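You operate a simulated robot arm through the tools that you are given. There is no shell and no other tool. Be economical: measure what you need, move in short steps, check, and stop when the job is done.

The job below is to be done with a simulated two-armed robot. You get a single attempt, and the scene is never put back.

JOB
Put the beige bar that says "2" from the grey table on the bottom shelf of bay 5 and the beige bar marked "1" on the blue tray. Put the small bowl on the long bench away on the top of the brown table. Do these in any order.

Only the result counts: the job must be done as asked and must still hold three seconds after the hand-in. Knocking over, shifting, dropping, spilling or breaking anything else fails it.

ROBOT AND FRAMES
Two 6-joint arms with fingered hands on one trunk, on a base that drives. Base frame: it is fixed to the floor where the robot stands at the start and does not move with it; the origin is under the middle of the robot, x ahead of it, y to its left, z up; the surface under the hand at the start is at about z = 0.75. Units: m, rad, N and s.
The left shoulder is at the start at [0.07, 0.168, 1.449], the right one opposite. With the tool pointing down near the work surface each hand reaches from about 0.3 to 0.58 m from the robot's upright axis, wherever it stands, measured 20 degrees to its own side. Places, roughly: bottom shelf of bay 5 [2.1, -4.1, 0.9]; small bowl [-6.5, -2.75, 1]; top of the brown table [1, -2.5, 0.8]. Payload 4 kg a hand.
Tool frame (each hand has its own): the origin (TCP) lies between the finger pads and is the grasp point; the fingertips stand 0.026 m ahead of it; z points along the fingers, y is the line along which they close. Largest opening 0.132 m; the body of the gripper starts 0.073 m behind the TCP. The gripper is a hand of 3 fingers: y runs from the thumb to the fingers, the wrist lies at [0, 0, -0.224] in the tool frame, and closing takes about 1.5 s.
Orientation is told as [roll, pitch, yaw] about the base's x, y, z axes, in that order, counted from this pose: with the fingers straight down and closing along the base's y, the tool's x points along the base's -x, its y along +y and its z along -z.

CONTROLS
- The arms move only by the tool send_rows. It takes "left_plan", "right_plan" or both (then of equal length, played together; a hand with none holds still); each is a list of rows, each a list of 6 numbers: the shift along the tool's x, y, z in units of 25 mm (1.0 is 25 mm), then the turn, a rotation vector about the tool's x, y, z in units of 6 degrees (1.0 is 6 degrees). In form: [[dx, dy, dz, rx, ry, rz], ...]. A call has 1 to 20 rows; each row shifts and turns the commanded pose from where the row before left it, along the tool's axes as they then stand. "left_gripper" and "right_gripper" are, for a hand that has rows, the closure, from 0 (fully open) to 1 (shut), set as the call begins (left out, the last holds). A call with a number of a shift or a turn outside -1 to 1 is refused whole. Each row takes 0.2 s and may step no farther than 0.05 m and 0.15 rad from the row before; otherwise, or with a gripper value out of range, the whole call is refused. A pose out of reach is approached as far as the arm can. The call stops where the force on the tool passes 40 N (or 10 N more than at its start, if that is more) or the arm is blocked; 0.2 s more then pass. The fingers move at their own pace (about 0.108 m/s each) and stop on an object; they squeeze with about 26 N. The grip force told is the motor's: it shows also when the fingers shut on nothing. Time passes only in rows, and 0.2 s behind the last, so rows that do not move let the fingers close. The reply holds the time, the measured pose of the TCP, the force on the tool along the base axes, the opening and the grip force, in the units named above and with some noise, with the torque about the TCP (base axes, N m) and any sound that the robot's microphone picked up, and new pictures: "views" is both (left out), scene, wrist or none (wrist: the cameras of the hands that moved).
- Cameras (640 x 400 px; columns grow to the right, rows downward): "scene" is now at [0.1153, 0.0059, 1.6443]; the picture's right is [0.09, -1.00, 0.00], its down [-0.86, -0.08, -0.50] and it looks along [0.50, 0.04, -0.87] (base axes); focal length 292 px, centre (320, 200). "left" rides on the left gripper at [-0.061, 0.003, -0.092] in its tool frame; the picture's right is [-0.05, -1.00, 0.00], its down [0.83, -0.04, -0.55] and it looks along [0.55, -0.03, 0.83] (tool axes); focal length 230 px, centre (320, 200). "right" rides on the right gripper at [0.062, 0.003, -0.092] in its tool frame; the picture's right is [-0.05, 1.00, 0.00], its down [-0.83, -0.04, -0.56] and it looks along [-0.55, -0.03, 0.83] (tool axes); focal length 230 px, centre (320, 200). There is no depth. A picture from a camera that has moved, and an enlarged one, comes with that camera's place and axes in the base frame and with its lens.
- lift_body(by): slides the trunk up (or, below 0, down) by that many m; the arms and the scene camera ride with it, the base frame stays. It gives what a move gives, with no picture.
- roll_base(legs): drives the robot by 1 to 6 legs, each [ahead, left, turn to the left] in m, m and rad, along the robot's own axes; the way and the turn of a leg run together, so that a leg with both is an arc; at most 1.5 m and 3.142 rad a leg. The arms and the cameras ride along, it lands a little off, and it stops where it bumps. It gives what a move gives, and a new picture of the scene camera.
- finger_targets(finger1, finger2, thumb_bend, hand): sets how far each is bent, from 0 (flat) to 1 (curled in); at 0.3 the hand is open as for a grip, at 0.7 the pads meet at the TCP. One left out holds its place. A second passes; each finger stops where it meets its share of the squeeze, and holds until it gets a number again. A gripper value or a shape takes the hand back. It gives what a move gives, with no picture; readings hold the bend of each and the force on the fingers (four entries, about 0 where the hand has none), thumb and palm.
- set_grasp(shape, hand): the hand has 3 fingers and takes this shape, open, in about a second: jaw (thumb against the fingers, like two jaws); tri (thumb and two fingers); tip (a fingertip pinch); poke (one finger out to press); point (the index stretched); flat (the hand flat); cup (the hand cupped); fist (a fist). The gripper value then closes the fingers along that shape, each until it touches; the sizes above hold for jaw. It gives what a move gives, with no picture.
- aim_head(pan, tilt): turns the head with the scene camera to pan (to the left, within 1.501 rad either way) and tilt (down, from -0.506 to 1.204), counted from straight ahead of the robot. It gives what a move gives, and a new picture of the scene camera.
- close_up(camera, box): a new picture of the part [left, top, right, bottom] of that camera's present view, enlarged. The clock stands still meanwhile.
- job_done(): hands the job in; it is judged then, once.

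Work in short steps. Places have to be worked out from the pictures, the camera data and where the tool is seen: move nearer, look again, correct. Check each grasp and each placing, and mend what went wrong. You have 165 turns and 260 pictures in all, those below and enlarged ones among them. Open the grippers and draw the arms clear of the work before you hand the job in, unless the task says otherwise; then end with one line.

The tools are called as name(argument=value, ...) on one line, values as JSON. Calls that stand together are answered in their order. send_rows: Moves the arms, as the interface text tells. Its arguments: {"type":"object","properties":{"left_plan":{"type":"array","items":{"type":"array","items":{"type":"number"}}},"left_gripper":{"type":"number"},"right_plan":{"type":"array","items":{"type":"array","items":{"type":"number"}}},"right_gripper":{"type":"number"},"views":{"type":"string","enum":["both","scene","wrist","none"]}},"required":[]} The other tools are called the same way: lift_body (by) slides the trunk up or down; set_grasp (shape, hand) gives the hand a shape; finger_targets (finger1, finger2, thumb_bend, hand) moves the fingers one by one; roll_base (legs) drives the base; aim_head (pan, tilt) turns the head that bears the scene camera; close_up (camera, box) takes an enlarged picture of a part of a camera's view; job_done () hands the job in.

At the start:

```text
time_s: 0.0
left_position: [0.505, 0.2197, 1.0421]
left_tool_rot: [-0.001, -0.002, 0.0]
left_ft_force: [0.1, 1.5, -0.7]
left_moment: [0.03, 0.0, 0.01]
left_gripper_width: 0.1319
left_gripper_force: 0.1
left_shape: jaw
left_bend: [0.3, 0.3, 0.3]
left_finger forces: [0.0, 0.0, 0.0, 0.1, 0.0, 0.0]
right_position: [0.3997, -0.2022, 0.9506]
right_tool_rot: [0.0, 0.0, 0.001]
right_ft_force: [0.4, 0.2, 0.0]
right_moment: [0.03, -0.02, 0.0]
right_gripper_width: 0.1323
right_gripper_force: 0.1
right_shape: jaw
right_bend: [0.3, 0.3, 0.3]
right_finger forces: [0.1, 0.1, 0.0, 0.1, 0.0, 0.0]
trunk travel left (down, up): [-0.895, 0.045]
robot x, y, heading: [-0.0002, -0.001, -0.003]
head pan, tilt: [0.087, 1.051]
```

scene: 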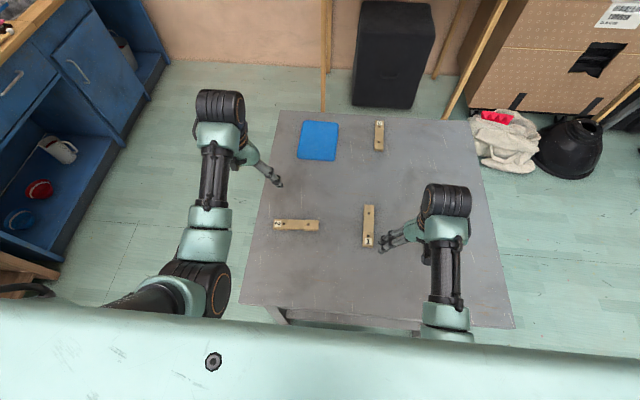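
right: 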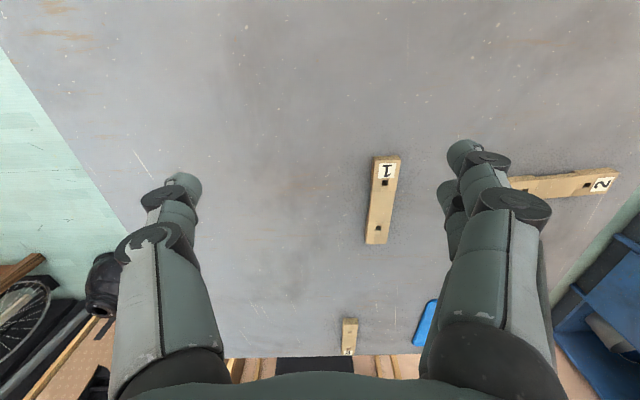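
left: 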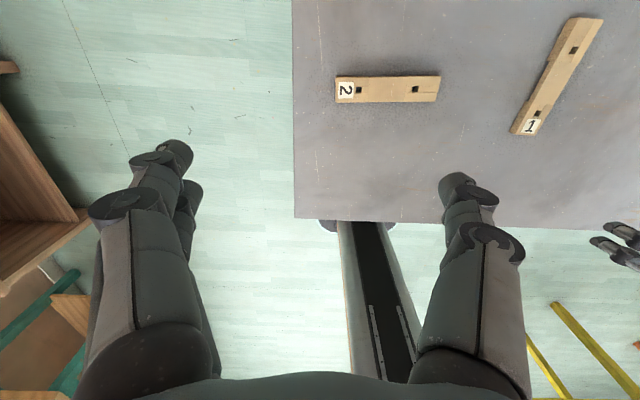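

The bars look to be about 1: [0.54,-0.12] and 2: [0.52,0.11], with the tray near [0.89,0.08]. I'll zoom in to confirm the markings.

close_up(camera="scene", box=[240, 100, 480, 260])

aim_head(pan=-1.2, tilt=0.3)

aim_head(pan=0.0, tilt=0.4)

aim_head(pan=1.2, tilt=0.5)

```text
2.50 times, centred on (360, 180) of scene
camera zoom: at [0.1153, 0.0059, 1.6443], right [0.09, -1.0, 0.0], down [-0.86, -0.08, -0.5], along [0.5, 0.04, -0.87], focal length 731 px, centre (220, 250)
```

zoom: 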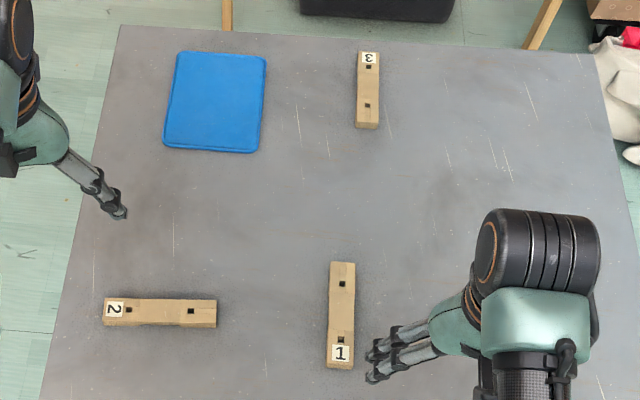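

```text
time_s: 1.5
left_position: [0.5069, 0.2178, 1.043]
left_tool_rot: [0.001, -0.002, 0.0]
left_ft_force: [0.6, 0.5, -0.8]
left_moment: [0.01, 0.0, 0.02]
left_gripper_width: 0.1318
left_gripper_force: 0.0
left_shape: jaw
left_bend: [0.3, 0.3, 0.3]
left_finger forces: [0.0, 0.0, 0.0, 0.0, 0.0, 0.0]
right_position: [0.3993, -0.2021, 0.9493]
right_tool_rot: [-0.001, -0.001, 0.0]
right_ft_force: [-0.1, -0.2, -0.6]
right_moment: [0.01, 0.0, 0.03]
right_gripper_width: 0.1318
right_gripper_force: 0.1
right_shape: jaw
right_bend: [0.3, 0.3, 0.3]
right_finger forces: [0.1, 0.1, 0.0, 0.1, 0.0, 0.1]
trunk travel left (down, up): [-0.895, 0.045]
robot x, y, heading: [0.002, -0.004, 0.005]
head pan, tilt: [-1.201, 0.3]
camera scene: at [0.0829, -0.0869, 1.7072], right [-0.93, -0.36, 0.0], down [-0.11, 0.28, -0.96], along [0.35, -0.89, -0.3], focal length 292 px, centre (320, 200)
```

scene: 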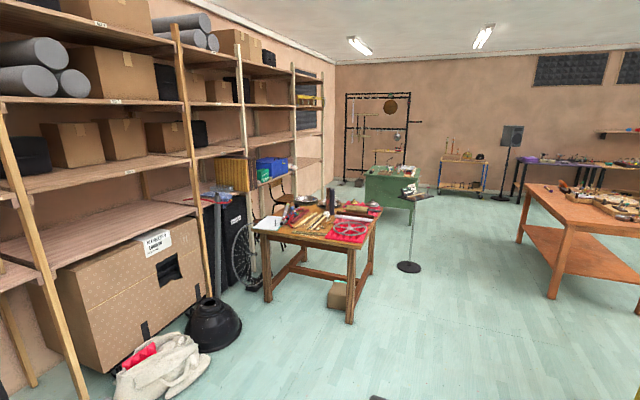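

```text
time_s: 2.9
left_position: [0.5051, 0.2194, 1.043]
left_tool_rot: [0.0, -0.003, 0.001]
left_ft_force: [-0.4, 0.6, -0.1]
left_moment: [0.02, 0.01, 0.01]
left_gripper_width: 0.132
left_gripper_force: 0.0
left_shape: jaw
left_bend: [0.3, 0.3, 0.3]
left_finger forces: [0.0, 0.0, 0.0, 0.0, 0.1, 0.0]
right_position: [0.3986, -0.2019, 0.9495]
right_tool_rot: [0.001, -0.001, -0.001]
right_ft_force: [0.2, 1.0, -0.1]
right_moment: [0.02, 0.02, -0.01]
right_gripper_width: 0.132
right_gripper_force: 0.0
right_shape: jaw
right_bend: [0.3, 0.3, 0.3]
right_finger forces: [0.0, 0.1, 0.0, 0.0, 0.1, 0.0]
trunk travel left (down, up): [-0.895, 0.045]
robot x, y, heading: [-0.0024, -0.0001, -0.0]
head pan, tilt: [0.0, 0.4]
camera scene: at [0.1417, 0.0, 1.6979], right [0.0, -1.0, 0.0], down [-0.39, 0.0, -0.92], along [0.92, 0.0, -0.39], focal length 292 px, centre (320, 200)
```

scene: 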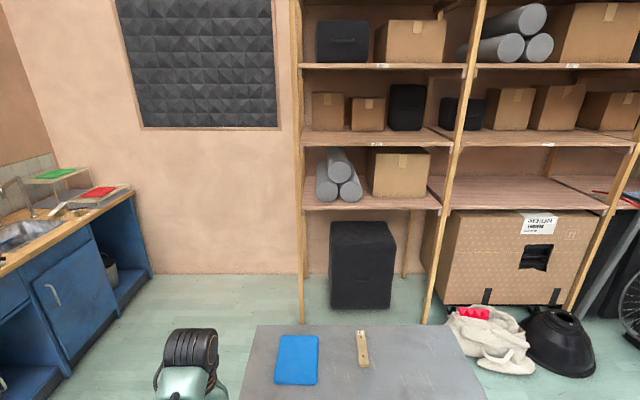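

```text
time_s: 4.3
left_position: [0.5043, 0.2189, 1.0432]
left_tool_rot: [0.0, -0.002, 0.0]
left_ft_force: [-0.1, -0.2, -0.2]
left_moment: [0.01, -0.03, -0.08]
left_gripper_width: 0.1318
left_gripper_force: 0.1
left_shape: jaw
left_bend: [0.3, 0.3, 0.3]
left_finger forces: [0.1, 0.1, 0.0, 0.0, 0.0, 0.0]
right_position: [0.3989, -0.2016, 0.9498]
right_tool_rot: [0.0, 0.0, -0.001]
right_ft_force: [0.3, -0.4, 0.1]
right_moment: [0.02, 0.0, 0.02]
right_gripper_width: 0.1319
right_gripper_force: 0.1
right_shape: jaw
right_bend: [0.3, 0.3, 0.3]
right_finger forces: [0.0, 0.0, 0.0, 0.0, 0.0, 0.0]
trunk travel left (down, up): [-0.895, 0.045]
robot x, y, heading: [0.0, -0.0018, -0.002]
head pan, tilt: [1.201, 0.499]
camera scene: at [0.082, 0.0849, 1.6888], right [0.93, -0.36, 0.0], down [-0.17, -0.45, -0.88], along [0.32, 0.82, -0.48], focal length 292 px, centre (320, 200)
```

scene: 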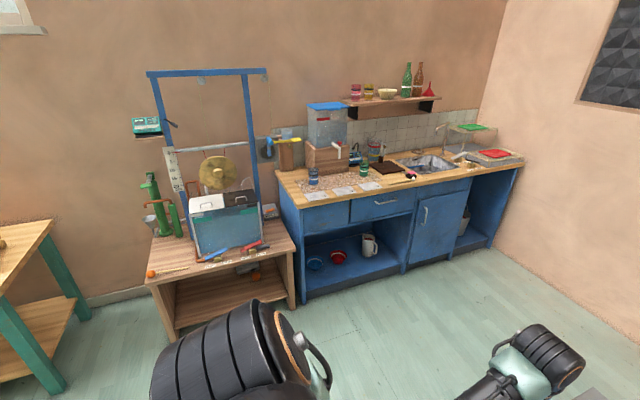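

Markings are confirmed: 1 near the right hand, 2 to the left. I'll move the right hand above bar 1 and look again.

aim_head(pan=0.0, tilt=1.05)

send_rows(right_plan=[[-0.94, 0.52, 0.47, 0, 0, 0], [-0.94, 0.52, 0.47, 0, 0, 0], [-0.94, 0.52, 0.47, 0, 0, 0], [-0.94, 0.52, 0.47, 0, 0, 0], [-0.94, 0.52, 0.47, 0, 0, 0], [-0.94, 0.52, 0.47, 0, 0, 0], [0, 0, 0, 0, 0, 0]])

```text
time_s: 5.7
left_position: [0.5044, 0.219, 1.0426]
left_tool_rot: [-0.001, 0.0, 0.0]
left_ft_force: [-0.4, -0.3, -0.8]
left_moment: [0.02, 0.01, -0.02]
left_gripper_width: 0.1319
left_gripper_force: 0.1
left_shape: jaw
left_bend: [0.3, 0.3, 0.3]
left_finger forces: [0.1, 0.0, 0.0, 0.1, 0.0, 0.0]
right_position: [0.3991, -0.2013, 0.951]
right_tool_rot: [-0.001, 0.0, 0.0]
right_ft_force: [-0.9, 0.4, 0.6]
right_moment: [-0.04, 0.01, -0.04]
right_gripper_width: 0.1323
right_gripper_force: 0.0
right_shape: jaw
right_bend: [0.3, 0.3, 0.3]
right_finger forces: [0.0, 0.0, 0.1, 0.0, 0.1, 0.0]
trunk travel left (down, up): [-0.895, 0.045]
robot x, y, heading: [-0.0006, 0.0021, 0.002]
head pan, tilt: [0.0, 1.051]
camera scene: at [0.1155, 0.0002, 1.6443], right [0.0, -1.0, 0.0], down [-0.87, 0.0, -0.5], along [0.5, 0.0, -0.87], focal length 292 px, centre (320, 200)
```

scene: 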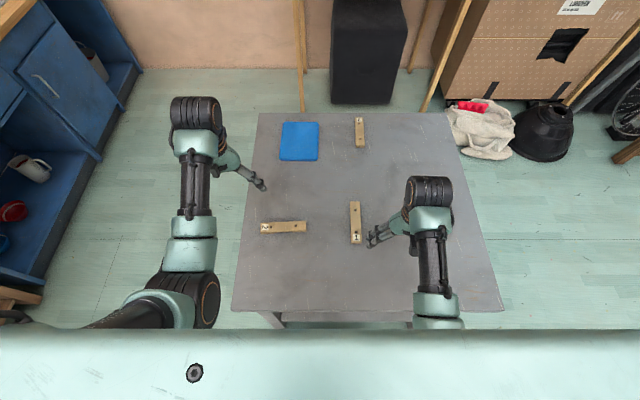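

```text
time_s: 7.3
left_position: [0.5048, 0.2184, 1.0428]
left_tool_rot: [0.0, -0.004, -0.001]
left_ft_force: [-0.2, -0.3, 0.3]
left_moment: [0.03, -0.03, 0.02]
left_gripper_width: 0.1319
left_gripper_force: 0.1
left_shape: jaw
left_bend: [0.3, 0.3, 0.3]
left_finger forces: [0.0, 0.0, 0.0, 0.1, 0.0, 0.0]
right_position: [0.5399, -0.1257, 0.8812]
right_tool_rot: [0.002, -0.001, -0.001]
right_ft_force: [-0.6, 0.7, -0.2]
right_moment: [0.0, -0.02, -0.02]
right_gripper_width: 0.1318
right_gripper_force: 0.1
right_shape: jaw
right_bend: [0.3, 0.3, 0.3]
right_finger forces: [0.1, 0.0, 0.0, 0.0, 0.1, 0.0]
trunk travel left (down, up): [-0.895, 0.045]
robot x, y, heading: [-0.0015, -0.0022, -0.0]
head pan, tilt: [0.0, 1.051]
camera scene: at [0.1148, -0.0008, 1.6443], right [0.0, -1.0, 0.0], down [-0.87, 0.0, -0.5], along [0.5, 0.0, -0.87], focal length 292 px, centre (320, 200)
camera right: at [0.4787, -0.1219, 0.9742], right [0.05, 1.0, 0.0], down [0.83, -0.04, 0.56], along [0.56, -0.03, -0.83], focal length 230 px, centre (320, 200)
```

scene: 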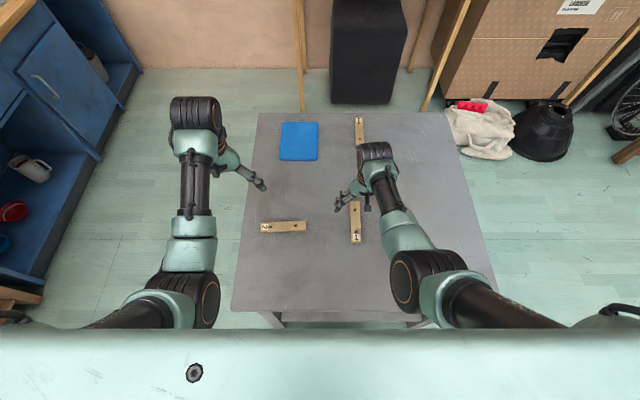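
right: 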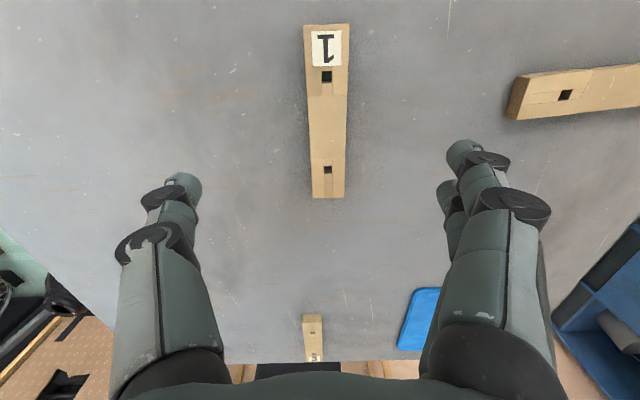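

Bar 1 is centred at about [0.54,-0.119]. I'll descend to z≈0.783, close and lift.

send_rows(right_plan=[[0, 0.26, 0.98, 0, 0, 0], [0, 0, 0.98, 0, 0, 0], [0, 0, 0.98, 0, 0, 0], [0, 0, 0.98, 0, 0, 0], [0, 0, 0, 0, 0, 0]], views="wrist")

send_rows(right_plan=[[0, 0, 0, 0, 0, 0], [0, 0, 0, 0, 0, 0], [0, 0, 0, 0, 0, 0], [0, 0, 0, 0, 0, 0], [0, 0, 0, 0, 0, 0], [0, 0, 0, 0, 0, 0], [0, 0, 0, 0, 0, 0], [0, 0, 0, 0, 0, 0]], right_gripper=1, views="wrist")

```text
time_s: 8.5
left_position: [0.5059, 0.2181, 1.0429]
left_tool_rot: [0.0, -0.006, 0.0]
left_ft_force: [0.4, 0.5, 0.5]
left_moment: [0.01, -0.01, -0.01]
left_gripper_width: 0.1319
left_gripper_force: 0.0
left_shape: jaw
left_bend: [0.3, 0.3, 0.3]
left_finger forces: [0.0, 0.0, 0.1, 0.1, 0.0, 0.1]
right_position: [0.5303, -0.1241, 0.7981]
right_tool_rot: [-0.003, -0.001, -0.001]
right_ft_force: [0.7, 1.1, -0.3]
right_moment: [0.0, 0.01, -0.01]
right_gripper_width: 0.1319
right_gripper_force: 0.1
right_shape: jaw
right_bend: [0.3, 0.3, 0.3]
right_finger forces: [0.0, 0.0, 0.0, 0.0, 0.0, 0.0]
right hand out of reach, approached as far as the arm can: row 4
trunk travel left (down, up): [-0.895, 0.045]
robot x, y, heading: [0.0067, -0.0, 0.004]
head pan, tilt: [0.0, 1.051]
camera right: at [0.4693, -0.1193, 0.8912], right [0.05, 1.0, 0.0], down [0.83, -0.04, 0.56], along [0.56, -0.03, -0.83], focal length 230 px, centre (320, 200)
```

right: 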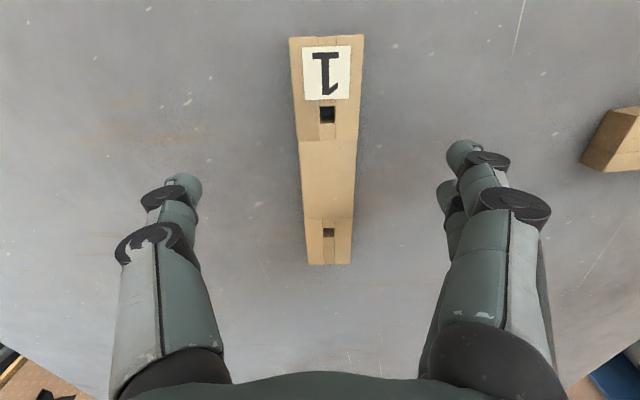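

```text
time_s: 10.3
left_position: [0.5055, 0.2191, 1.0429]
left_tool_rot: [0.001, -0.003, 0.0]
left_ft_force: [0.4, -0.2, 0.4]
left_moment: [0.0, 0.01, -0.02]
left_gripper_width: 0.1317
left_gripper_force: 0.1
left_shape: jaw
left_bend: [0.3, 0.3, 0.3]
left_finger forces: [0.0, 0.0, 0.1, 0.0, 0.0, 0.0]
right_position: [0.53, -0.124, 0.7988]
right_tool_rot: [0.0, 0.0, 0.001]
right_ft_force: [0.4, 1.2, -0.3]
right_moment: [0.0, 0.0, 0.0]
right_gripper_width: 0.0001
right_gripper_force: 26.2
right_shape: jaw
right_bend: [0.64, 0.64, 0.67]
right_finger forces: [0.0, 0.0, 0.0, 0.1, 0.0, 0.1]
trunk travel left (down, up): [-0.895, 0.045]
robot x, y, heading: [-0.0004, 0.0023, 0.001]
head pan, tilt: [0.0, 1.051]
camera right: at [0.4694, -0.1192, 0.891], right [0.05, 1.0, 0.0], down [0.83, -0.04, 0.56], along [0.55, -0.03, -0.83], focal length 230 px, centre (320, 200)
```

right: 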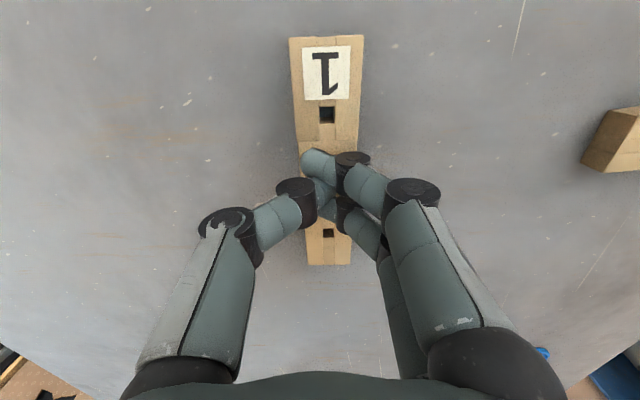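

The fingers closed above the bar because the arm was out of reach. I'll open, raise the hand, and lower the trunk 0.15 for reach.

send_rows(right_plan=[[0, 0, -0.2, 0, 0, 0], [0, 0, 0, 0, 0, 0], [0, 0, 0, 0, 0, 0], [0, 0, 0, 0, 0, 0], [0, 0, 0, 0, 0, 0], [0, 0, 0, 0, 0, 0], [0, 0, -1, 0, 0, 0], [0, 0, -1, 0, 0, 0], [0, 0, -1, 0, 0, 0], [0, 0, -1, 0, 0, 0], [0, 0, -1, 0, 0, 0], [0, 0, -1, 0, 0, 0], [0, 0, -1, 0, 0, 0]], right_gripper=0, views="none")

lift_body(by=-0.15)

```text
time_s: 13.3
left_position: [0.5067, 0.2198, 1.0418]
left_tool_rot: [0.001, -0.002, 0.0]
left_ft_force: [-0.2, -0.3, 0.5]
left_moment: [0.03, 0.0, -0.02]
left_gripper_width: 0.132
left_gripper_force: 0.1
left_shape: jaw
left_bend: [0.3, 0.3, 0.3]
left_finger forces: [0.0, 0.0, 0.0, 0.0, 0.0, 0.0]
right_position: [0.5422, -0.1551, 0.9817]
right_tool_rot: [-0.049, -0.022, -0.02]
right_ft_force: [0.3, 0.5, 0.1]
right_moment: [0.03, 0.02, 0.01]
right_gripper_width: 0.1319
right_gripper_force: 0.2
right_shape: jaw
right_bend: [0.3, 0.3, 0.3]
right_finger forces: [0.0, 0.0, 0.0, 0.0, 0.1, 0.0]
trunk travel left (down, up): [-0.895, 0.045]
robot x, y, heading: [-0.0032, -0.0007, -0.004]
head pan, tilt: [0.0, 1.051]
stopped in row 13 (right hand): the arm was blocked; the commanded pose is now the measured one
```

```text
time_s: 15.0
left_position: [0.5069, 0.2189, 0.8922]
left_tool_rot: [-0.001, -0.003, 0.001]
left_ft_force: [0.8, 0.6, 0.4]
left_moment: [0.04, 0.0, 0.01]
left_gripper_width: 0.1319
left_gripper_force: 0.3
left_shape: jaw
left_bend: [0.3, 0.3, 0.3]
left_finger forces: [0.0, 0.0, 0.0, 0.0, 0.1, 0.0]
right_position: [0.5404, -0.1533, 0.8311]
right_tool_rot: [-0.049, -0.018, -0.022]
right_ft_force: [-0.5, -0.8, 0.6]
right_moment: [-0.03, -0.02, -0.04]
right_gripper_width: 0.1321
right_gripper_force: 0.0
right_shape: jaw
right_bend: [0.3, 0.3, 0.3]
right_finger forces: [0.0, 0.1, 0.0, 0.0, 0.1, 0.0]
trunk travel left (down, up): [-0.745, 0.195]
robot x, y, heading: [-0.0004, -0.0029, -0.003]
head pan, tilt: [0.0, 1.051]
```

The right arm was blocked near z=0.98, so I want a picture. First I'll restore the tilt and the y position a little.

send_rows(right_plan=[[0, 0.7, 0, 0.25, 0.1, 0.1], [0, 0.7, 0, 0.25, 0.1, 0.1], [0, 0, 0, 0, 0, 0]], views="both")

```text
time_s: 16.0
left_position: [0.5058, 0.219, 0.8933]
left_tool_rot: [0.0, -0.003, 0.001]
left_ft_force: [0.2, 0.1, 0.4]
left_moment: [-0.03, 0.01, -0.02]
left_gripper_width: 0.1319
left_gripper_force: 0.1
left_shape: jaw
left_bend: [0.3, 0.3, 0.3]
left_finger forces: [0.0, 0.0, 0.0, 0.1, 0.0, 0.0]
right_position: [0.5444, -0.1719, 0.8226]
right_tool_rot: [-0.174, -0.007, -0.078]
right_ft_force: [-0.2, -0.9, 0.2]
right_moment: [0.02, -0.04, 0.02]
right_gripper_width: 0.1321
right_gripper_force: 0.0
right_shape: jaw
right_bend: [0.3, 0.3, 0.3]
right_finger forces: [0.0, 0.1, 0.0, 0.0, 0.0, 0.0]
trunk travel left (down, up): [-0.745, 0.195]
robot x, y, heading: [0.0017, -0.0, 0.001]
head pan, tilt: [0.0, 1.051]
stopped in row 3 (right hand): the arm was blocked; the commanded pose is now the measured one
camera scene: at [0.1156, 0.0, 1.4942], right [0.0, -1.0, 0.0], down [-0.87, 0.0, -0.5], along [0.5, 0.0, -0.87], focal length 292 px, centre (320, 200)
camera right: at [0.4844, -0.1473, 0.9128], right [0.13, 0.98, -0.17], down [0.83, -0.01, 0.56], along [0.54, -0.22, -0.81], focal length 230 px, centre (320, 200)
```

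scene: 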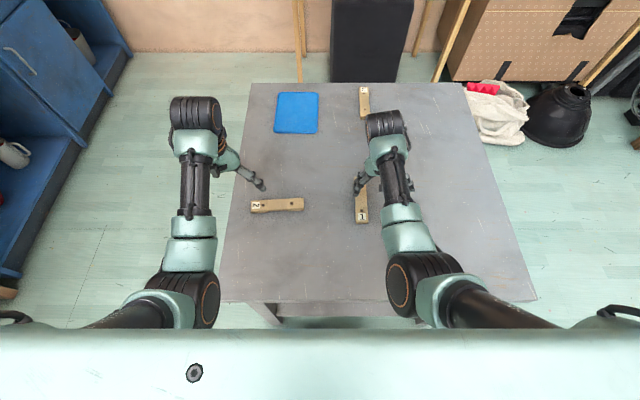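
right: 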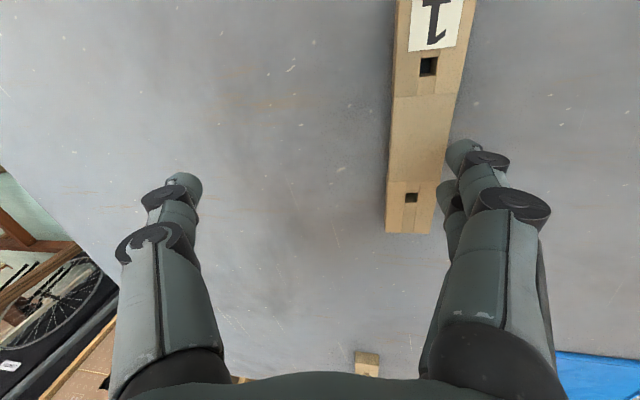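

My roll correction had the wrong sign, and the joints seem to be near a limit. I'll back the hand off toward its roomy start configuration and level it.

send_rows(right_plan=[[0.8, 0, -0.5, -0.4, 0, 0], [0.8, 0, -0.5, -0.4, 0, 0], [0.8, 0, -0.5, -0.4, 0, 0.3], [0.8, 0, 0, -0.4, 0, 0.3], [0, 0, 0, 0, 0, 0]], views="scene")

```text
time_s: 17.0
left_position: [0.506, 0.2185, 0.8929]
left_tool_rot: [0.001, -0.002, 0.0]
left_ft_force: [0.3, 0.3, 0.0]
left_moment: [0.01, -0.01, 0.0]
left_gripper_width: 0.1316
left_gripper_force: 0.1
left_shape: jaw
left_bend: [0.3, 0.3, 0.3]
left_finger forces: [0.0, 0.0, 0.0, 0.0, 0.1, 0.0]
right_position: [0.5433, -0.1901, 0.9294]
right_tool_rot: [-0.051, -0.186, -0.138]
right_ft_force: [0.3, -0.1, -1.0]
right_moment: [-0.03, 0.02, -0.01]
right_gripper_width: 0.1318
right_gripper_force: 0.0
right_shape: jaw
right_bend: [0.3, 0.3, 0.3]
right_finger forces: [0.0, 0.0, 0.1, 0.0, 0.0, 0.1]
trunk travel left (down, up): [-0.745, 0.195]
robot x, y, heading: [0.0006, -0.0013, 0.001]
head pan, tilt: [0.0, 1.051]
stopped in row 4 (right hand): the arm was blocked; the commanded pose is now the measured one
camera scene: at [0.1149, -0.0002, 1.4943], right [0.0, -1.0, 0.0], down [-0.87, 0.0, -0.5], along [0.5, 0.0, -0.87], focal length 292 px, centre (320, 200)
```

scene: 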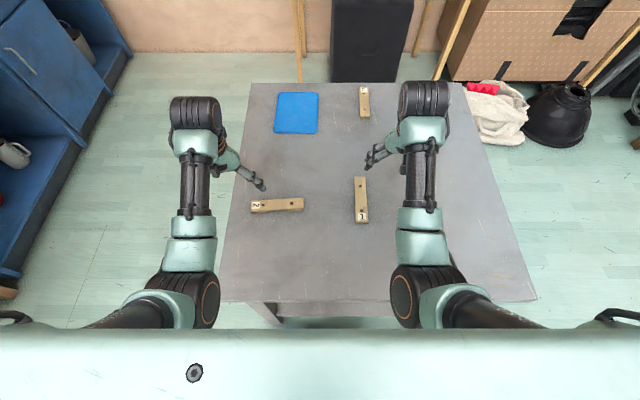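

The arm isn't pulling back in x. I'll look at the right arm's posture with the head before going on.

aim_head(pan=-0.7, tilt=1.2)

aim_head(pan=0.7, tilt=1.2)

```text
time_s: 18.0
left_position: [0.5056, 0.2183, 0.8926]
left_tool_rot: [-0.001, -0.002, -0.001]
left_ft_force: [-0.2, -1.1, -1.1]
left_moment: [-0.01, 0.01, 0.02]
left_gripper_width: 0.1319
left_gripper_force: 0.1
left_shape: jaw
left_bend: [0.3, 0.3, 0.3]
left_finger forces: [0.1, 0.1, 0.1, 0.0, 0.0, 0.0]
right_position: [0.5422, -0.1899, 0.9303]
right_tool_rot: [-0.054, -0.185, -0.138]
right_ft_force: [-0.1, 0.2, 0.2]
right_moment: [-0.01, 0.02, -0.01]
right_gripper_width: 0.1319
right_gripper_force: 0.0
right_shape: jaw
right_bend: [0.3, 0.3, 0.3]
right_finger forces: [0.0, 0.0, 0.0, 0.0, 0.0, 0.1]
trunk travel left (down, up): [-0.745, 0.195]
robot x, y, heading: [-0.0021, -0.0034, 0.001]
head pan, tilt: [-0.7, 1.201]
camera scene: at [0.0918, -0.0359, 1.4851], right [-0.64, -0.77, 0.0], down [-0.71, 0.6, -0.36], along [0.28, -0.23, -0.93], focal length 292 px, centre (320, 200)
```

scene: 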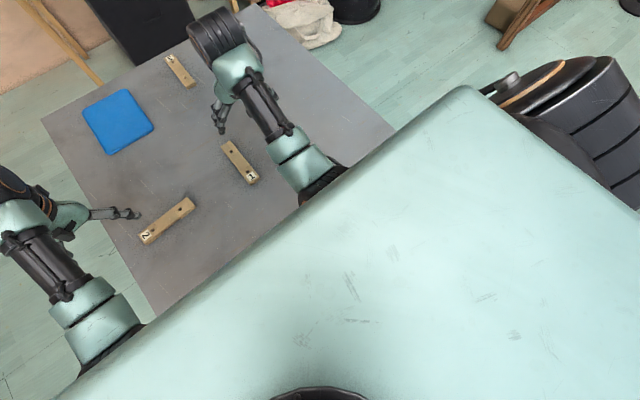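

```text
time_s: 19.6
left_position: [0.5053, 0.2201, 0.893]
left_tool_rot: [0.0, -0.001, 0.001]
left_ft_force: [-0.2, 0.0, 0.1]
left_moment: [-0.02, 0.0, 0.03]
left_gripper_width: 0.132
left_gripper_force: 0.0
left_shape: jaw
left_bend: [0.3, 0.3, 0.3]
left_finger forces: [0.1, 0.1, 0.0, 0.0, 0.1, 0.0]
right_position: [0.5432, -0.1901, 0.9285]
right_tool_rot: [-0.054, -0.182, -0.137]
right_ft_force: [0.6, -1.0, -0.3]
right_moment: [0.02, 0.01, 0.01]
right_gripper_width: 0.1321
right_gripper_force: 0.0
right_shape: jaw
right_bend: [0.3, 0.3, 0.3]
right_finger forces: [0.0, 0.0, 0.1, 0.1, 0.0, 0.0]
trunk travel left (down, up): [-0.745, 0.195]
robot x, y, heading: [-0.0018, 0.0015, 0.001]
head pan, tilt: [0.7, 1.201]
camera scene: at [0.0918, 0.036, 1.4851], right [0.64, -0.77, 0.0], down [-0.71, -0.6, -0.36], along [0.28, 0.23, -0.93], focal length 292 px, centre (320, 200)
```

scene: 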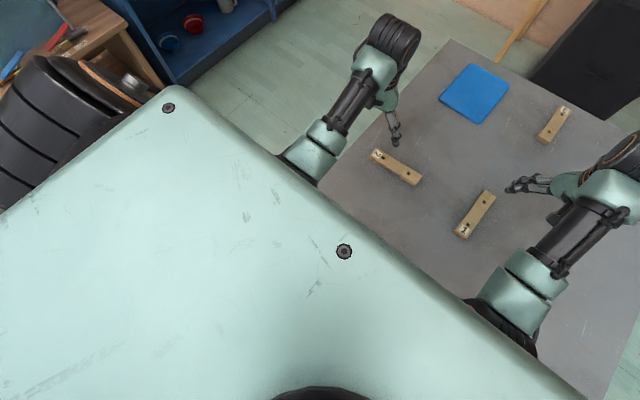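

The right elbow appears to sit against the torso front. I'll move the hand outward (-y) first, then level it.

send_rows(right_plan=[[0, -0.9, 0, 0, 0, 0], [0, -0.9, 0, 0, 0, 0], [0, -0.9, 0, 0, 0, 0], [0, -0.9, 0, 0, 0, 0]], views="none")

send_rows(right_plan=[[0.6, 0, 0, -0.2, 0.9, 0], [0.6, 0, 0, -0.2, 0.9, 0], [0, 0, 0, 0, 0, 0.7], [0, 0, 0, 0, 0, 0.6]], views="none")

```text
time_s: 20.6
left_position: [0.5052, 0.218, 0.8927]
left_tool_rot: [0.001, -0.002, -0.001]
left_ft_force: [0.8, -0.1, 0.0]
left_moment: [-0.01, 0.03, 0.02]
left_gripper_width: 0.1319
left_gripper_force: 0.1
left_shape: jaw
left_bend: [0.3, 0.3, 0.3]
left_finger forces: [0.0, 0.0, 0.0, 0.0, 0.0, 0.1]
right_position: [0.529, -0.2776, 0.9324]
right_tool_rot: [-0.047, -0.184, -0.139]
right_ft_force: [0.1, -0.4, 0.4]
right_moment: [0.03, 0.02, -0.02]
right_gripper_width: 0.132
right_gripper_force: 0.1
right_shape: jaw
right_bend: [0.3, 0.3, 0.3]
right_finger forces: [0.1, 0.0, 0.0, 0.1, 0.0, 0.0]
trunk travel left (down, up): [-0.745, 0.195]
robot x, y, heading: [-0.0022, -0.0005, -0.0]
head pan, tilt: [0.7, 1.201]
```

```text
time_s: 21.6
left_position: [0.5051, 0.2186, 0.893]
left_tool_rot: [-0.001, -0.002, 0.0]
left_ft_force: [-0.3, 0.4, 0.3]
left_moment: [0.02, 0.0, -0.02]
left_gripper_width: 0.132
left_gripper_force: 0.0
left_shape: jaw
left_bend: [0.3, 0.3, 0.3]
left_finger forces: [0.1, 0.1, 0.0, 0.0, 0.1, 0.0]
right_position: [0.5144, -0.2776, 0.896]
right_tool_rot: [-0.007, 0.004, -0.281]
right_ft_force: [0.7, -0.2, -1.0]
right_moment: [-0.02, 0.04, 0.03]
right_gripper_width: 0.1318
right_gripper_force: 0.1
right_shape: jaw
right_bend: [0.3, 0.3, 0.3]
right_finger forces: [0.0, 0.1, 0.0, 0.0, 0.0, 0.1]
right hand out of reach, approached as far as the arm can: row 1, 2
trunk travel left (down, up): [-0.745, 0.195]
robot x, y, heading: [-0.0008, -0.0016, -0.004]
head pan, tilt: [0.7, 1.201]
```

It moves freely now. I'll undo the yaw (tool z points down, so negative rz) and pull back in x.

send_rows(right_plan=[[0, 0, 0, 0, 0, -0.9], [0, 0, 0, 0, 0, -0.9], [0, 0, 0, 0, 0, -0.9], [0.7, 0, 0, 0, 0, 0], [0.7, 0, 0, 0, 0, 0], [0.7, 0, 0, 0, 0, 0], [0.7, 0, 0, 0, 0, 0]], views="none")

```text
time_s: 23.2
left_position: [0.5052, 0.2174, 0.8933]
left_tool_rot: [0.0, -0.003, -0.001]
left_ft_force: [-0.5, 0.1, 0.4]
left_moment: [-0.01, -0.01, -0.02]
left_gripper_width: 0.1318
left_gripper_force: 0.0
left_shape: jaw
left_bend: [0.3, 0.3, 0.3]
left_finger forces: [0.0, 0.1, 0.1, 0.1, 0.0, 0.0]
right_position: [0.4516, -0.284, 0.8769]
right_tool_rot: [-0.007, 0.0, 0.004]
right_ft_force: [0.4, -0.5, 0.2]
right_moment: [0.02, -0.01, 0.03]
right_gripper_width: 0.1321
right_gripper_force: 0.0
right_shape: jaw
right_bend: [0.3, 0.3, 0.3]
right_finger forces: [0.1, 0.0, 0.0, 0.1, 0.1, 0.0]
right hand out of reach, approached as far as the arm can: row 4, 5, 7
trunk travel left (down, up): [-0.745, 0.195]
robot x, y, heading: [0.0008, -0.0013, -0.002]
head pan, tilt: [0.7, 1.201]
```

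The inner limit is tied to height relative to the shoulder. I'll raise the trunk 0.07 so that both hover and grasp fall mid-range, then go over bar 1.

lift_body(by=0.07)

send_rows(right_plan=[[-0.6, 0.5, 0.6, 0, 0, 0], [-0.6, 0.9, 0.6, 0, 0, 0], [-0.6, 0.9, 0.6, 0, 0, 0], [-0.6, 0.9, 0.6, 0, 0, 0], [-0.6, 0.9, 0.4, 0, 0, 0], [-0.5, 0.9, 0.4, 0, 0, 0], [0, 0.9, 0, 0, 0, 0], [0, 0.7, 0, 0, 0, 0], [0, 0, 0, 0, 0, 0]], views="wrist")

```text
time_s: 24.2
left_position: [0.5054, 0.2188, 0.9623]
left_tool_rot: [0.0, -0.003, 0.0]
left_ft_force: [-0.6, -1.2, -0.8]
left_moment: [0.0, -0.01, 0.03]
left_gripper_width: 0.1319
left_gripper_force: 0.1
left_shape: jaw
left_bend: [0.3, 0.3, 0.3]
left_finger forces: [0.1, 0.0, 0.0, 0.0, 0.0, 0.0]
right_position: [0.4524, -0.2836, 0.9466]
right_tool_rot: [-0.006, 0.002, 0.006]
right_ft_force: [0.3, -0.8, 0.1]
right_moment: [0.03, 0.0, 0.01]
right_gripper_width: 0.1317
right_gripper_force: 0.0
right_shape: jaw
right_bend: [0.3, 0.3, 0.3]
right_finger forces: [0.1, 0.0, 0.1, 0.0, 0.1, 0.0]
trunk travel left (down, up): [-0.815, 0.125]
robot x, y, heading: [0.0024, 0.0011, -0.002]
head pan, tilt: [0.7, 1.201]
```

```text
time_s: 26.2
left_position: [0.5043, 0.2176, 0.9631]
left_tool_rot: [0.0, -0.003, 0.0]
left_ft_force: [0.2, 0.0, 0.0]
left_moment: [0.01, 0.01, 0.01]
left_gripper_width: 0.132
left_gripper_force: 0.0
left_shape: jaw
left_bend: [0.3, 0.3, 0.3]
left_finger forces: [0.0, 0.1, 0.0, 0.0, 0.1, 0.0]
right_position: [0.5415, -0.1339, 0.8616]
right_tool_rot: [-0.029, 0.003, -0.006]
right_ft_force: [-1.1, 0.1, -0.1]
right_moment: [0.04, 0.02, -0.01]
right_gripper_width: 0.1318
right_gripper_force: 0.1
right_shape: jaw
right_bend: [0.3, 0.3, 0.3]
right_finger forces: [0.0, 0.0, 0.0, 0.0, 0.0, 0.0]
trunk travel left (down, up): [-0.815, 0.125]
robot x, y, heading: [0.0022, 0.0015, 0.003]
head pan, tilt: [0.7, 1.201]
camera right: at [0.4818, -0.1278, 0.9546], right [0.06, 1.0, -0.03], down [0.83, -0.03, 0.55], along [0.55, -0.06, -0.83], focal length 230 px, centre (320, 200)
```

right: 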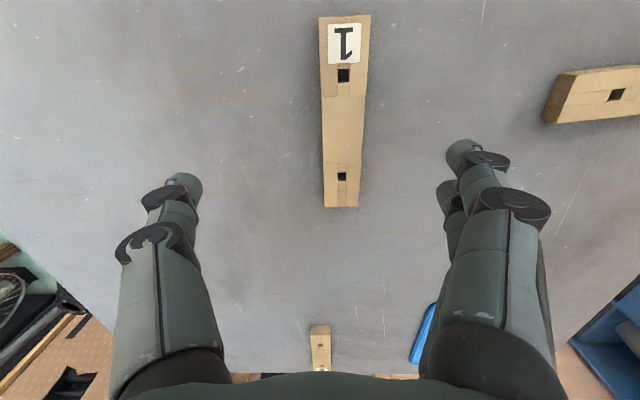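

The hand is nearly over the bar, so I'll descend to about z=0.782.

send_rows(right_plan=[[0, 0.1, 0.8, 0, 0, 0], [0, 0, 0.8, 0, 0, 0], [0, 0, 0.8, 0, 0, 0], [0, 0, 0.8, 0, 0, 0], [0, 0, 0, 0, 0, 0]], views="wrist")

```text
time_s: 27.4
left_position: [0.5048, 0.2185, 0.962]
left_tool_rot: [0.0, 0.0, 0.002]
left_ft_force: [0.1, -0.1, -0.1]
left_moment: [-0.03, -0.01, -0.02]
left_gripper_width: 0.1321
left_gripper_force: 0.0
left_shape: jaw
left_bend: [0.3, 0.3, 0.3]
left_finger forces: [0.0, 0.0, 0.1, 0.0, 0.0, 0.0]
right_position: [0.5424, -0.1164, 0.7853]
right_tool_rot: [-0.007, 0.001, 0.004]
right_ft_force: [0.4, 0.3, -0.8]
right_moment: [0.03, -0.03, 0.03]
right_gripper_width: 0.1317
right_gripper_force: 0.2
right_shape: jaw
right_bend: [0.3, 0.3, 0.3]
right_finger forces: [0.0, 0.0, 0.0, 0.0, 0.1, 0.0]
trunk travel left (down, up): [-0.815, 0.125]
robot x, y, heading: [-0.0017, 0.0004, 0.001]
head pan, tilt: [0.7, 1.201]
camera right: at [0.4813, -0.1128, 0.8784], right [0.05, 1.0, -0.01], down [0.83, -0.04, 0.55], along [0.55, -0.03, -0.83], focal length 230 px, centre (320, 200)
```

right: 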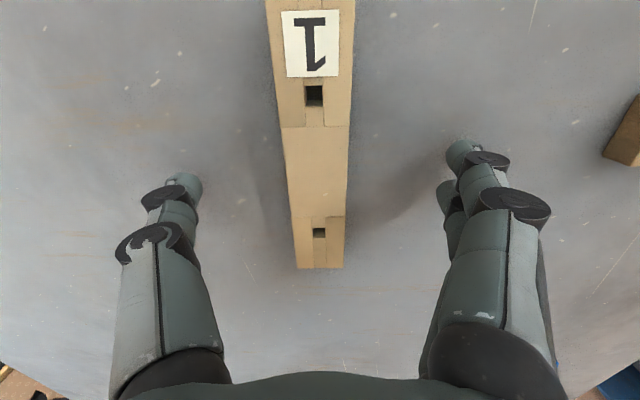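

I'm in position, so I'll close on the bar.

send_rows(right_plan=[[0, 0, 0.16, 0, 0, 0], [0, 0, 0, 0, 0, 0], [0, 0, 0, 0, 0, 0], [0, 0, 0, 0, 0, 0], [0, 0, 0, 0, 0, 0], [0, 0, 0, 0, 0, 0], [0, 0, 0, 0, 0, 0], [0, 0, 0, 0, 0, 0]], right_gripper=1, views="wrist")

```text
time_s: 29.2
left_position: [0.505, 0.2189, 0.9637]
left_tool_rot: [0.0, -0.001, 0.0]
left_ft_force: [-0.1, -0.5, 0.0]
left_moment: [0.03, -0.02, -0.02]
left_gripper_width: 0.1317
left_gripper_force: 0.0
left_shape: jaw
left_bend: [0.3, 0.3, 0.3]
left_finger forces: [0.1, 0.0, 0.0, 0.0, 0.0, 0.2]
right_position: [0.5412, -0.1181, 0.7832]
right_tool_rot: [-0.006, 0.002, 0.003]
right_ft_force: [0.1, -0.2, -0.2]
right_moment: [0.02, -0.02, 0.04]
right_gripper_width: 0.0277
right_gripper_force: 26.1
right_shape: jaw
right_bend: [0.73, 0.73, 0.7]
right_finger forces: [11.6, 11.7, 0.0, 0.1, 23.5, 0.0]
trunk travel left (down, up): [-0.815, 0.125]
robot x, y, heading: [0.0005, 0.0001, 0.001]
head pan, tilt: [0.7, 1.201]
camera right: at [0.4798, -0.1133, 0.8748], right [0.05, 1.0, -0.01], down [0.83, -0.04, 0.55], along [0.55, -0.03, -0.83], focal length 230 px, centre (320, 200)
```

right: 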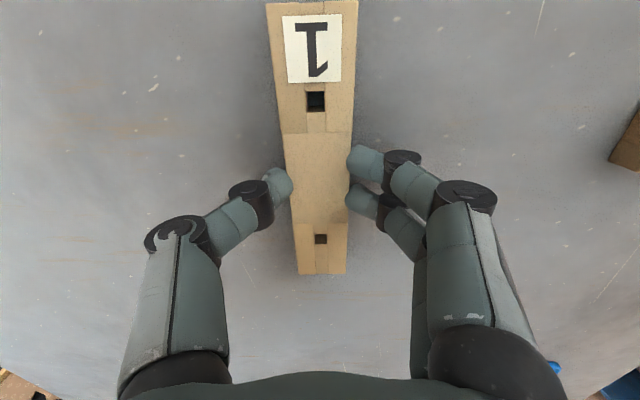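

Bar 1 is gripped at a width of 28 mm. I'll lift it 5 cm, moving outward, while the left hand starts its yaw turn toward bar 2.

send_rows(right_plan=[[0, 0, -0.7, 0, 0, 0], [0, 0, -0.7, 0, 0, 0], [0, -0.6, -0.3, 0, 0, 0], [0, -0.9, -0.3, 0, 0, 0], [0, -0.9, 0, 0, 0, 0], [0, -0.9, 0, 0, 0, 0], [0, -0.7, 0, 0, 0, 0], [0, 0, 0, 0, 0, 0], [0, 0, 0, 0, 0, 0], [0, 0, 0, 0, 0, 0], [0, 0, 0, 0, 0, 0], [0, 0, 0, 0, 0, 0], [0, 0, 0, 0, 0, 0], [0, 0, 0, 0, 0, 0], [0, 0, 0, 0, 0, 0]], left_plan=[[0, 0, 0.2, 0, 0, 1], [0, 0, 0.2, 0, 0, 1], [0, 0, 0.2, 0, 0, 1], [0, 0, 0.2, 0, 0, 1], [0, 0, 0.2, 0, 0, 1], [0, 0, 0.2, 0, 0, 1], [0, 0, 0.2, 0, 0, 1], [0, 0, 0.2, 0, 0, 1], [0, 0, 0.2, 0, 0, 1], [0, 0, 0.2, 0, 0, 1], [0, 0, 0.2, 0, 0, 1], [0, 0, 0.2, 0, 0, 1], [0, 0, 0.2, 0, 0, 1], [0, 0, 0.2, 0, 0, 1], [0, 0, 0.2, 0, 0, 1]], views="wrist")

```text
time_s: 32.5
left_position: [0.5062, 0.2194, 0.8891]
left_tool_rot: [0.002, -0.001, -1.573]
left_ft_force: [-1.1, -0.1, 0.2]
left_moment: [0.02, 0.0, 0.05]
left_gripper_width: 0.1319
left_gripper_force: 0.1
left_shape: jaw
left_bend: [0.3, 0.3, 0.3]
left_finger forces: [0.0, 0.0, 0.1, 0.0, 0.0, 0.1]
right_position: [0.5402, -0.2142, 0.832]
right_tool_rot: [-0.005, 0.004, 0.004]
right_ft_force: [-0.3, -0.4, -2.2]
right_moment: [0.0, 0.01, 0.0]
right_gripper_width: 0.0281
right_gripper_force: 26.3
right_shape: jaw
right_bend: [0.73, 0.73, 0.7]
right_finger forces: [11.7, 11.8, 0.0, 0.0, 23.5, 0.0]
trunk travel left (down, up): [-0.815, 0.125]
robot x, y, heading: [-0.0014, 0.004, -0.001]
head pan, tilt: [0.7, 1.201]
camera right: at [0.4788, -0.2101, 0.9258], right [0.05, 1.0, -0.01], down [0.83, -0.04, 0.55], along [0.55, -0.03, -0.83], focal length 230 px, centre (320, 200)
camera left: at [0.5095, 0.1569, 0.9801], right [-1.0, -0.05, 0.0], down [-0.04, 0.83, 0.56], along [-0.03, 0.55, -0.83], focal length 230 px, centre (320, 200)
```

right: 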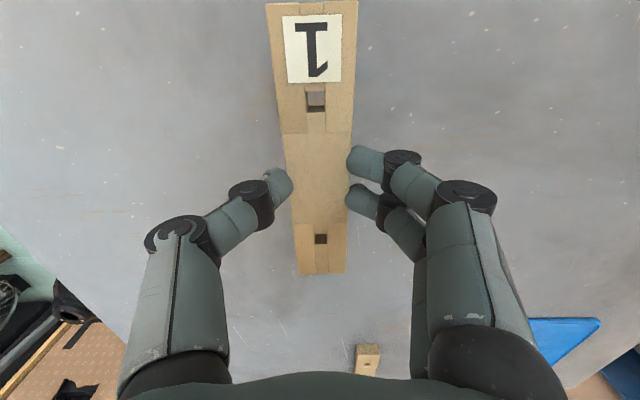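
left: 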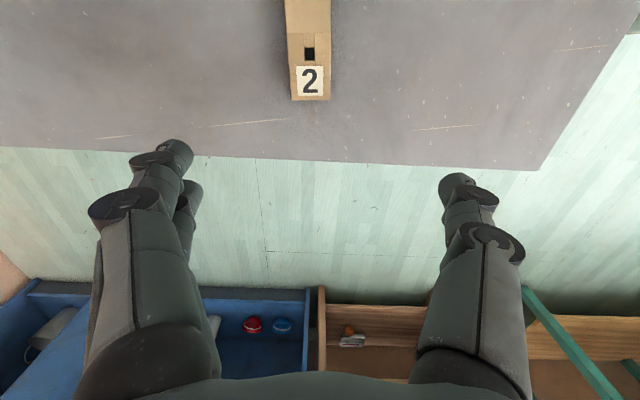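

Bar 2's end is at about y=0.193, x=0.516, so its centre is near y=0.12. I'll move the left hand over it.

send_rows(left_plan=[[-0.9, 0.1, 0, 0, 0, 0], [-0.9, 0.1, 0.2, 0, 0, 0], [-0.9, 0.1, 0.4, 0, 0, 0], [-0.9, 0.1, 0.4, 0, 0, 0], [-0.4, 0, 0.4, 0, 0, 0], [0, 0, 0, 0, 0, 0]], views="wrist")

```text
time_s: 34.0
left_position: [0.5162, 0.1673, 0.8412]
left_tool_rot: [-0.001, 0.073, -1.548]
left_ft_force: [-0.7, -0.5, 0.5]
left_moment: [-0.02, 0.02, -0.01]
left_gripper_width: 0.1318
left_gripper_force: 0.0
left_shape: jaw
left_bend: [0.3, 0.3, 0.3]
left_finger forces: [0.0, 0.0, 0.0, 0.0, 0.1, 0.0]
right_position: [0.5381, -0.2143, 0.8324]
right_tool_rot: [-0.005, 0.004, 0.004]
right_ft_force: [-0.3, -0.2, -2.5]
right_moment: [0.01, 0.01, 0.03]
right_gripper_width: 0.0276
right_gripper_force: 26.3
right_shape: jaw
right_bend: [0.73, 0.73, 0.7]
right_finger forces: [11.6, 11.8, 0.1, 0.0, 23.6, 0.0]
trunk travel left (down, up): [-0.815, 0.125]
robot x, y, heading: [0.0016, 0.0004, 0.003]
head pan, tilt: [0.7, 1.201]
stopped in row 6 (left hand): the arm was blocked; the commanded pose is now the measured one
camera left: at [0.5225, 0.0994, 0.9292], right [-1.0, -0.08, 0.0], down [-0.06, 0.79, 0.61], along [-0.04, 0.61, -0.79], focal length 230 px, centre (320, 200)
```

left: 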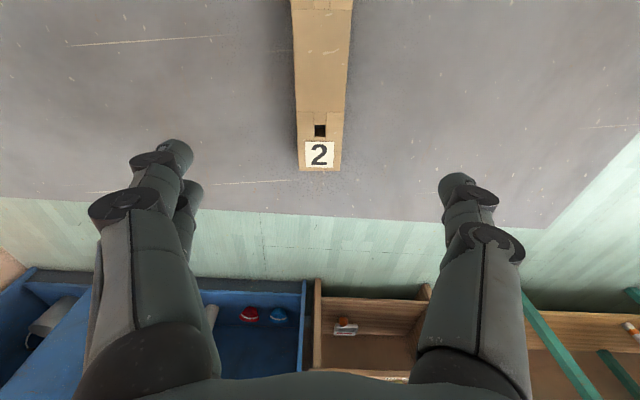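

The left arm hits its inward limit. I'll bring it back to y≈0.22, level it, and shift the base right by about 0.1 instead.

send_rows(left_plan=[[0.7, 0, -0.4, 0, 0, 0], [0.7, 0, -0.4, 0, 0, 0], [0.7, 0, -0.2, 0, 0, 0], [0, 0, 0, 0, 0, 0]], views="none")

roll_base(legs=[[0, -0.1, 0]])

```text
time_s: 35.0
left_position: [0.5129, 0.215, 0.8695]
left_tool_rot: [0.0, 0.07, -1.547]
left_ft_force: [-0.2, -0.7, 0.0]
left_moment: [-0.02, 0.0, -0.01]
left_gripper_width: 0.1318
left_gripper_force: 0.0
left_shape: jaw
left_bend: [0.3, 0.3, 0.3]
left_finger forces: [0.1, 0.0, 0.1, 0.1, 0.1, 0.1]
right_position: [0.5392, -0.2138, 0.8329]
right_tool_rot: [-0.005, 0.004, 0.004]
right_ft_force: [-0.1, 0.6, -1.9]
right_moment: [0.03, 0.01, -0.02]
right_gripper_width: 0.0281
right_gripper_force: 25.8
right_shape: jaw
right_bend: [0.73, 0.73, 0.7]
right_finger forces: [11.6, 11.8, 0.1, 0.1, 23.5, 0.0]
trunk travel left (down, up): [-0.815, 0.125]
robot x, y, heading: [0.001, -0.0012, 0.0]
head pan, tilt: [0.7, 1.201]
```

```text
time_s: 36.2
left_position: [0.5147, 0.1158, 0.8699]
left_tool_rot: [-0.001, 0.067, -1.548]
left_ft_force: [-0.4, 0.3, 0.2]
left_moment: [0.02, 0.01, 0.0]
left_gripper_width: 0.1321
left_gripper_force: 0.2
left_shape: jaw
left_bend: [0.3, 0.3, 0.3]
left_finger forces: [0.0, 0.1, 0.0, 0.0, 0.0, 0.0]
right_position: [0.5383, -0.3129, 0.8346]
right_tool_rot: [-0.006, 0.005, 0.001]
right_ft_force: [-0.6, 0.6, -2.2]
right_moment: [0.0, -0.02, 0.01]
right_gripper_width: 0.0279
right_gripper_force: 25.7
right_shape: jaw
right_bend: [0.73, 0.73, 0.7]
right_finger forces: [11.7, 11.8, 0.0, 0.0, 23.6, 0.1]
trunk travel left (down, up): [-0.815, 0.125]
robot x, y, heading: [0.0004, -0.0988, -0.002]
head pan, tilt: [0.7, 1.201]
camera scene: at [0.092, -0.062, 1.555], right [0.64, -0.77, 0.0], down [-0.71, -0.6, -0.36], along [0.28, 0.23, -0.93], focal length 292 px, centre (320, 200)
```

scene: 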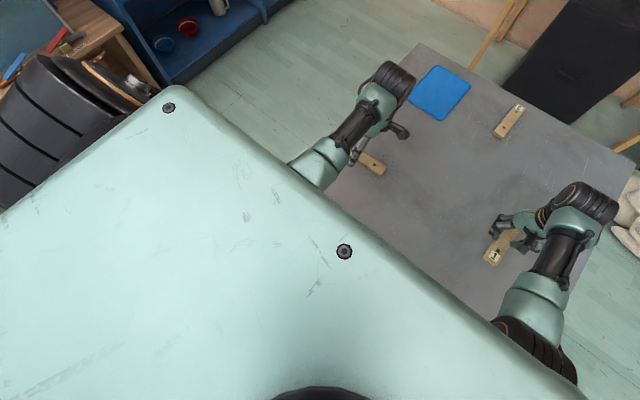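

The left TCP is now at [0.515,0.116], above the bar centre. I'll level the residual tilt, lower a bit, and check the wrist view.

send_rows(left_plan=[[0, 0, 0.4, 0, -0.64, 0.2], [0, 0, 0.4, 0, 0, 0], [0, 0, 0, 0, 0, 0]], views="wrist")

```text
time_s: 37.0
left_position: [0.5149, 0.1155, 0.8491]
left_tool_rot: [-0.002, 0.003, -1.568]
left_ft_force: [0.3, 0.2, -0.5]
left_moment: [0.04, -0.04, 0.0]
left_gripper_width: 0.1319
left_gripper_force: 0.0
left_shape: jaw
left_bend: [0.3, 0.3, 0.3]
left_finger forces: [0.0, 0.0, 0.0, 0.0, 0.0, 0.1]
right_position: [0.5391, -0.3153, 0.8333]
right_tool_rot: [-0.003, 0.003, 0.001]
right_ft_force: [-0.3, -0.3, -2.0]
right_moment: [0.04, 0.01, -0.01]
right_gripper_width: 0.028
right_gripper_force: 25.9
right_shape: jaw
right_bend: [0.73, 0.73, 0.7]
right_finger forces: [11.7, 11.8, 0.0, 0.0, 23.5, 0.0]
trunk travel left (down, up): [-0.815, 0.125]
robot x, y, heading: [0.0019, -0.1002, -0.004]
head pan, tilt: [0.7, 1.201]
camera left: at [0.5186, 0.054, 0.9406], right [-1.0, -0.05, 0.0], down [-0.04, 0.83, 0.56], along [-0.03, 0.56, -0.83], focal length 230 px, centre (320, 200)
```

left: 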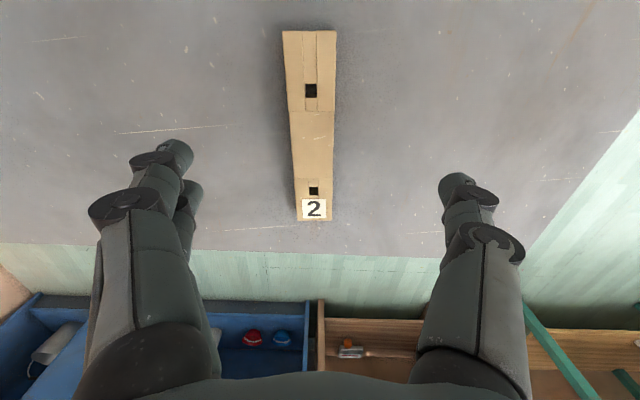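

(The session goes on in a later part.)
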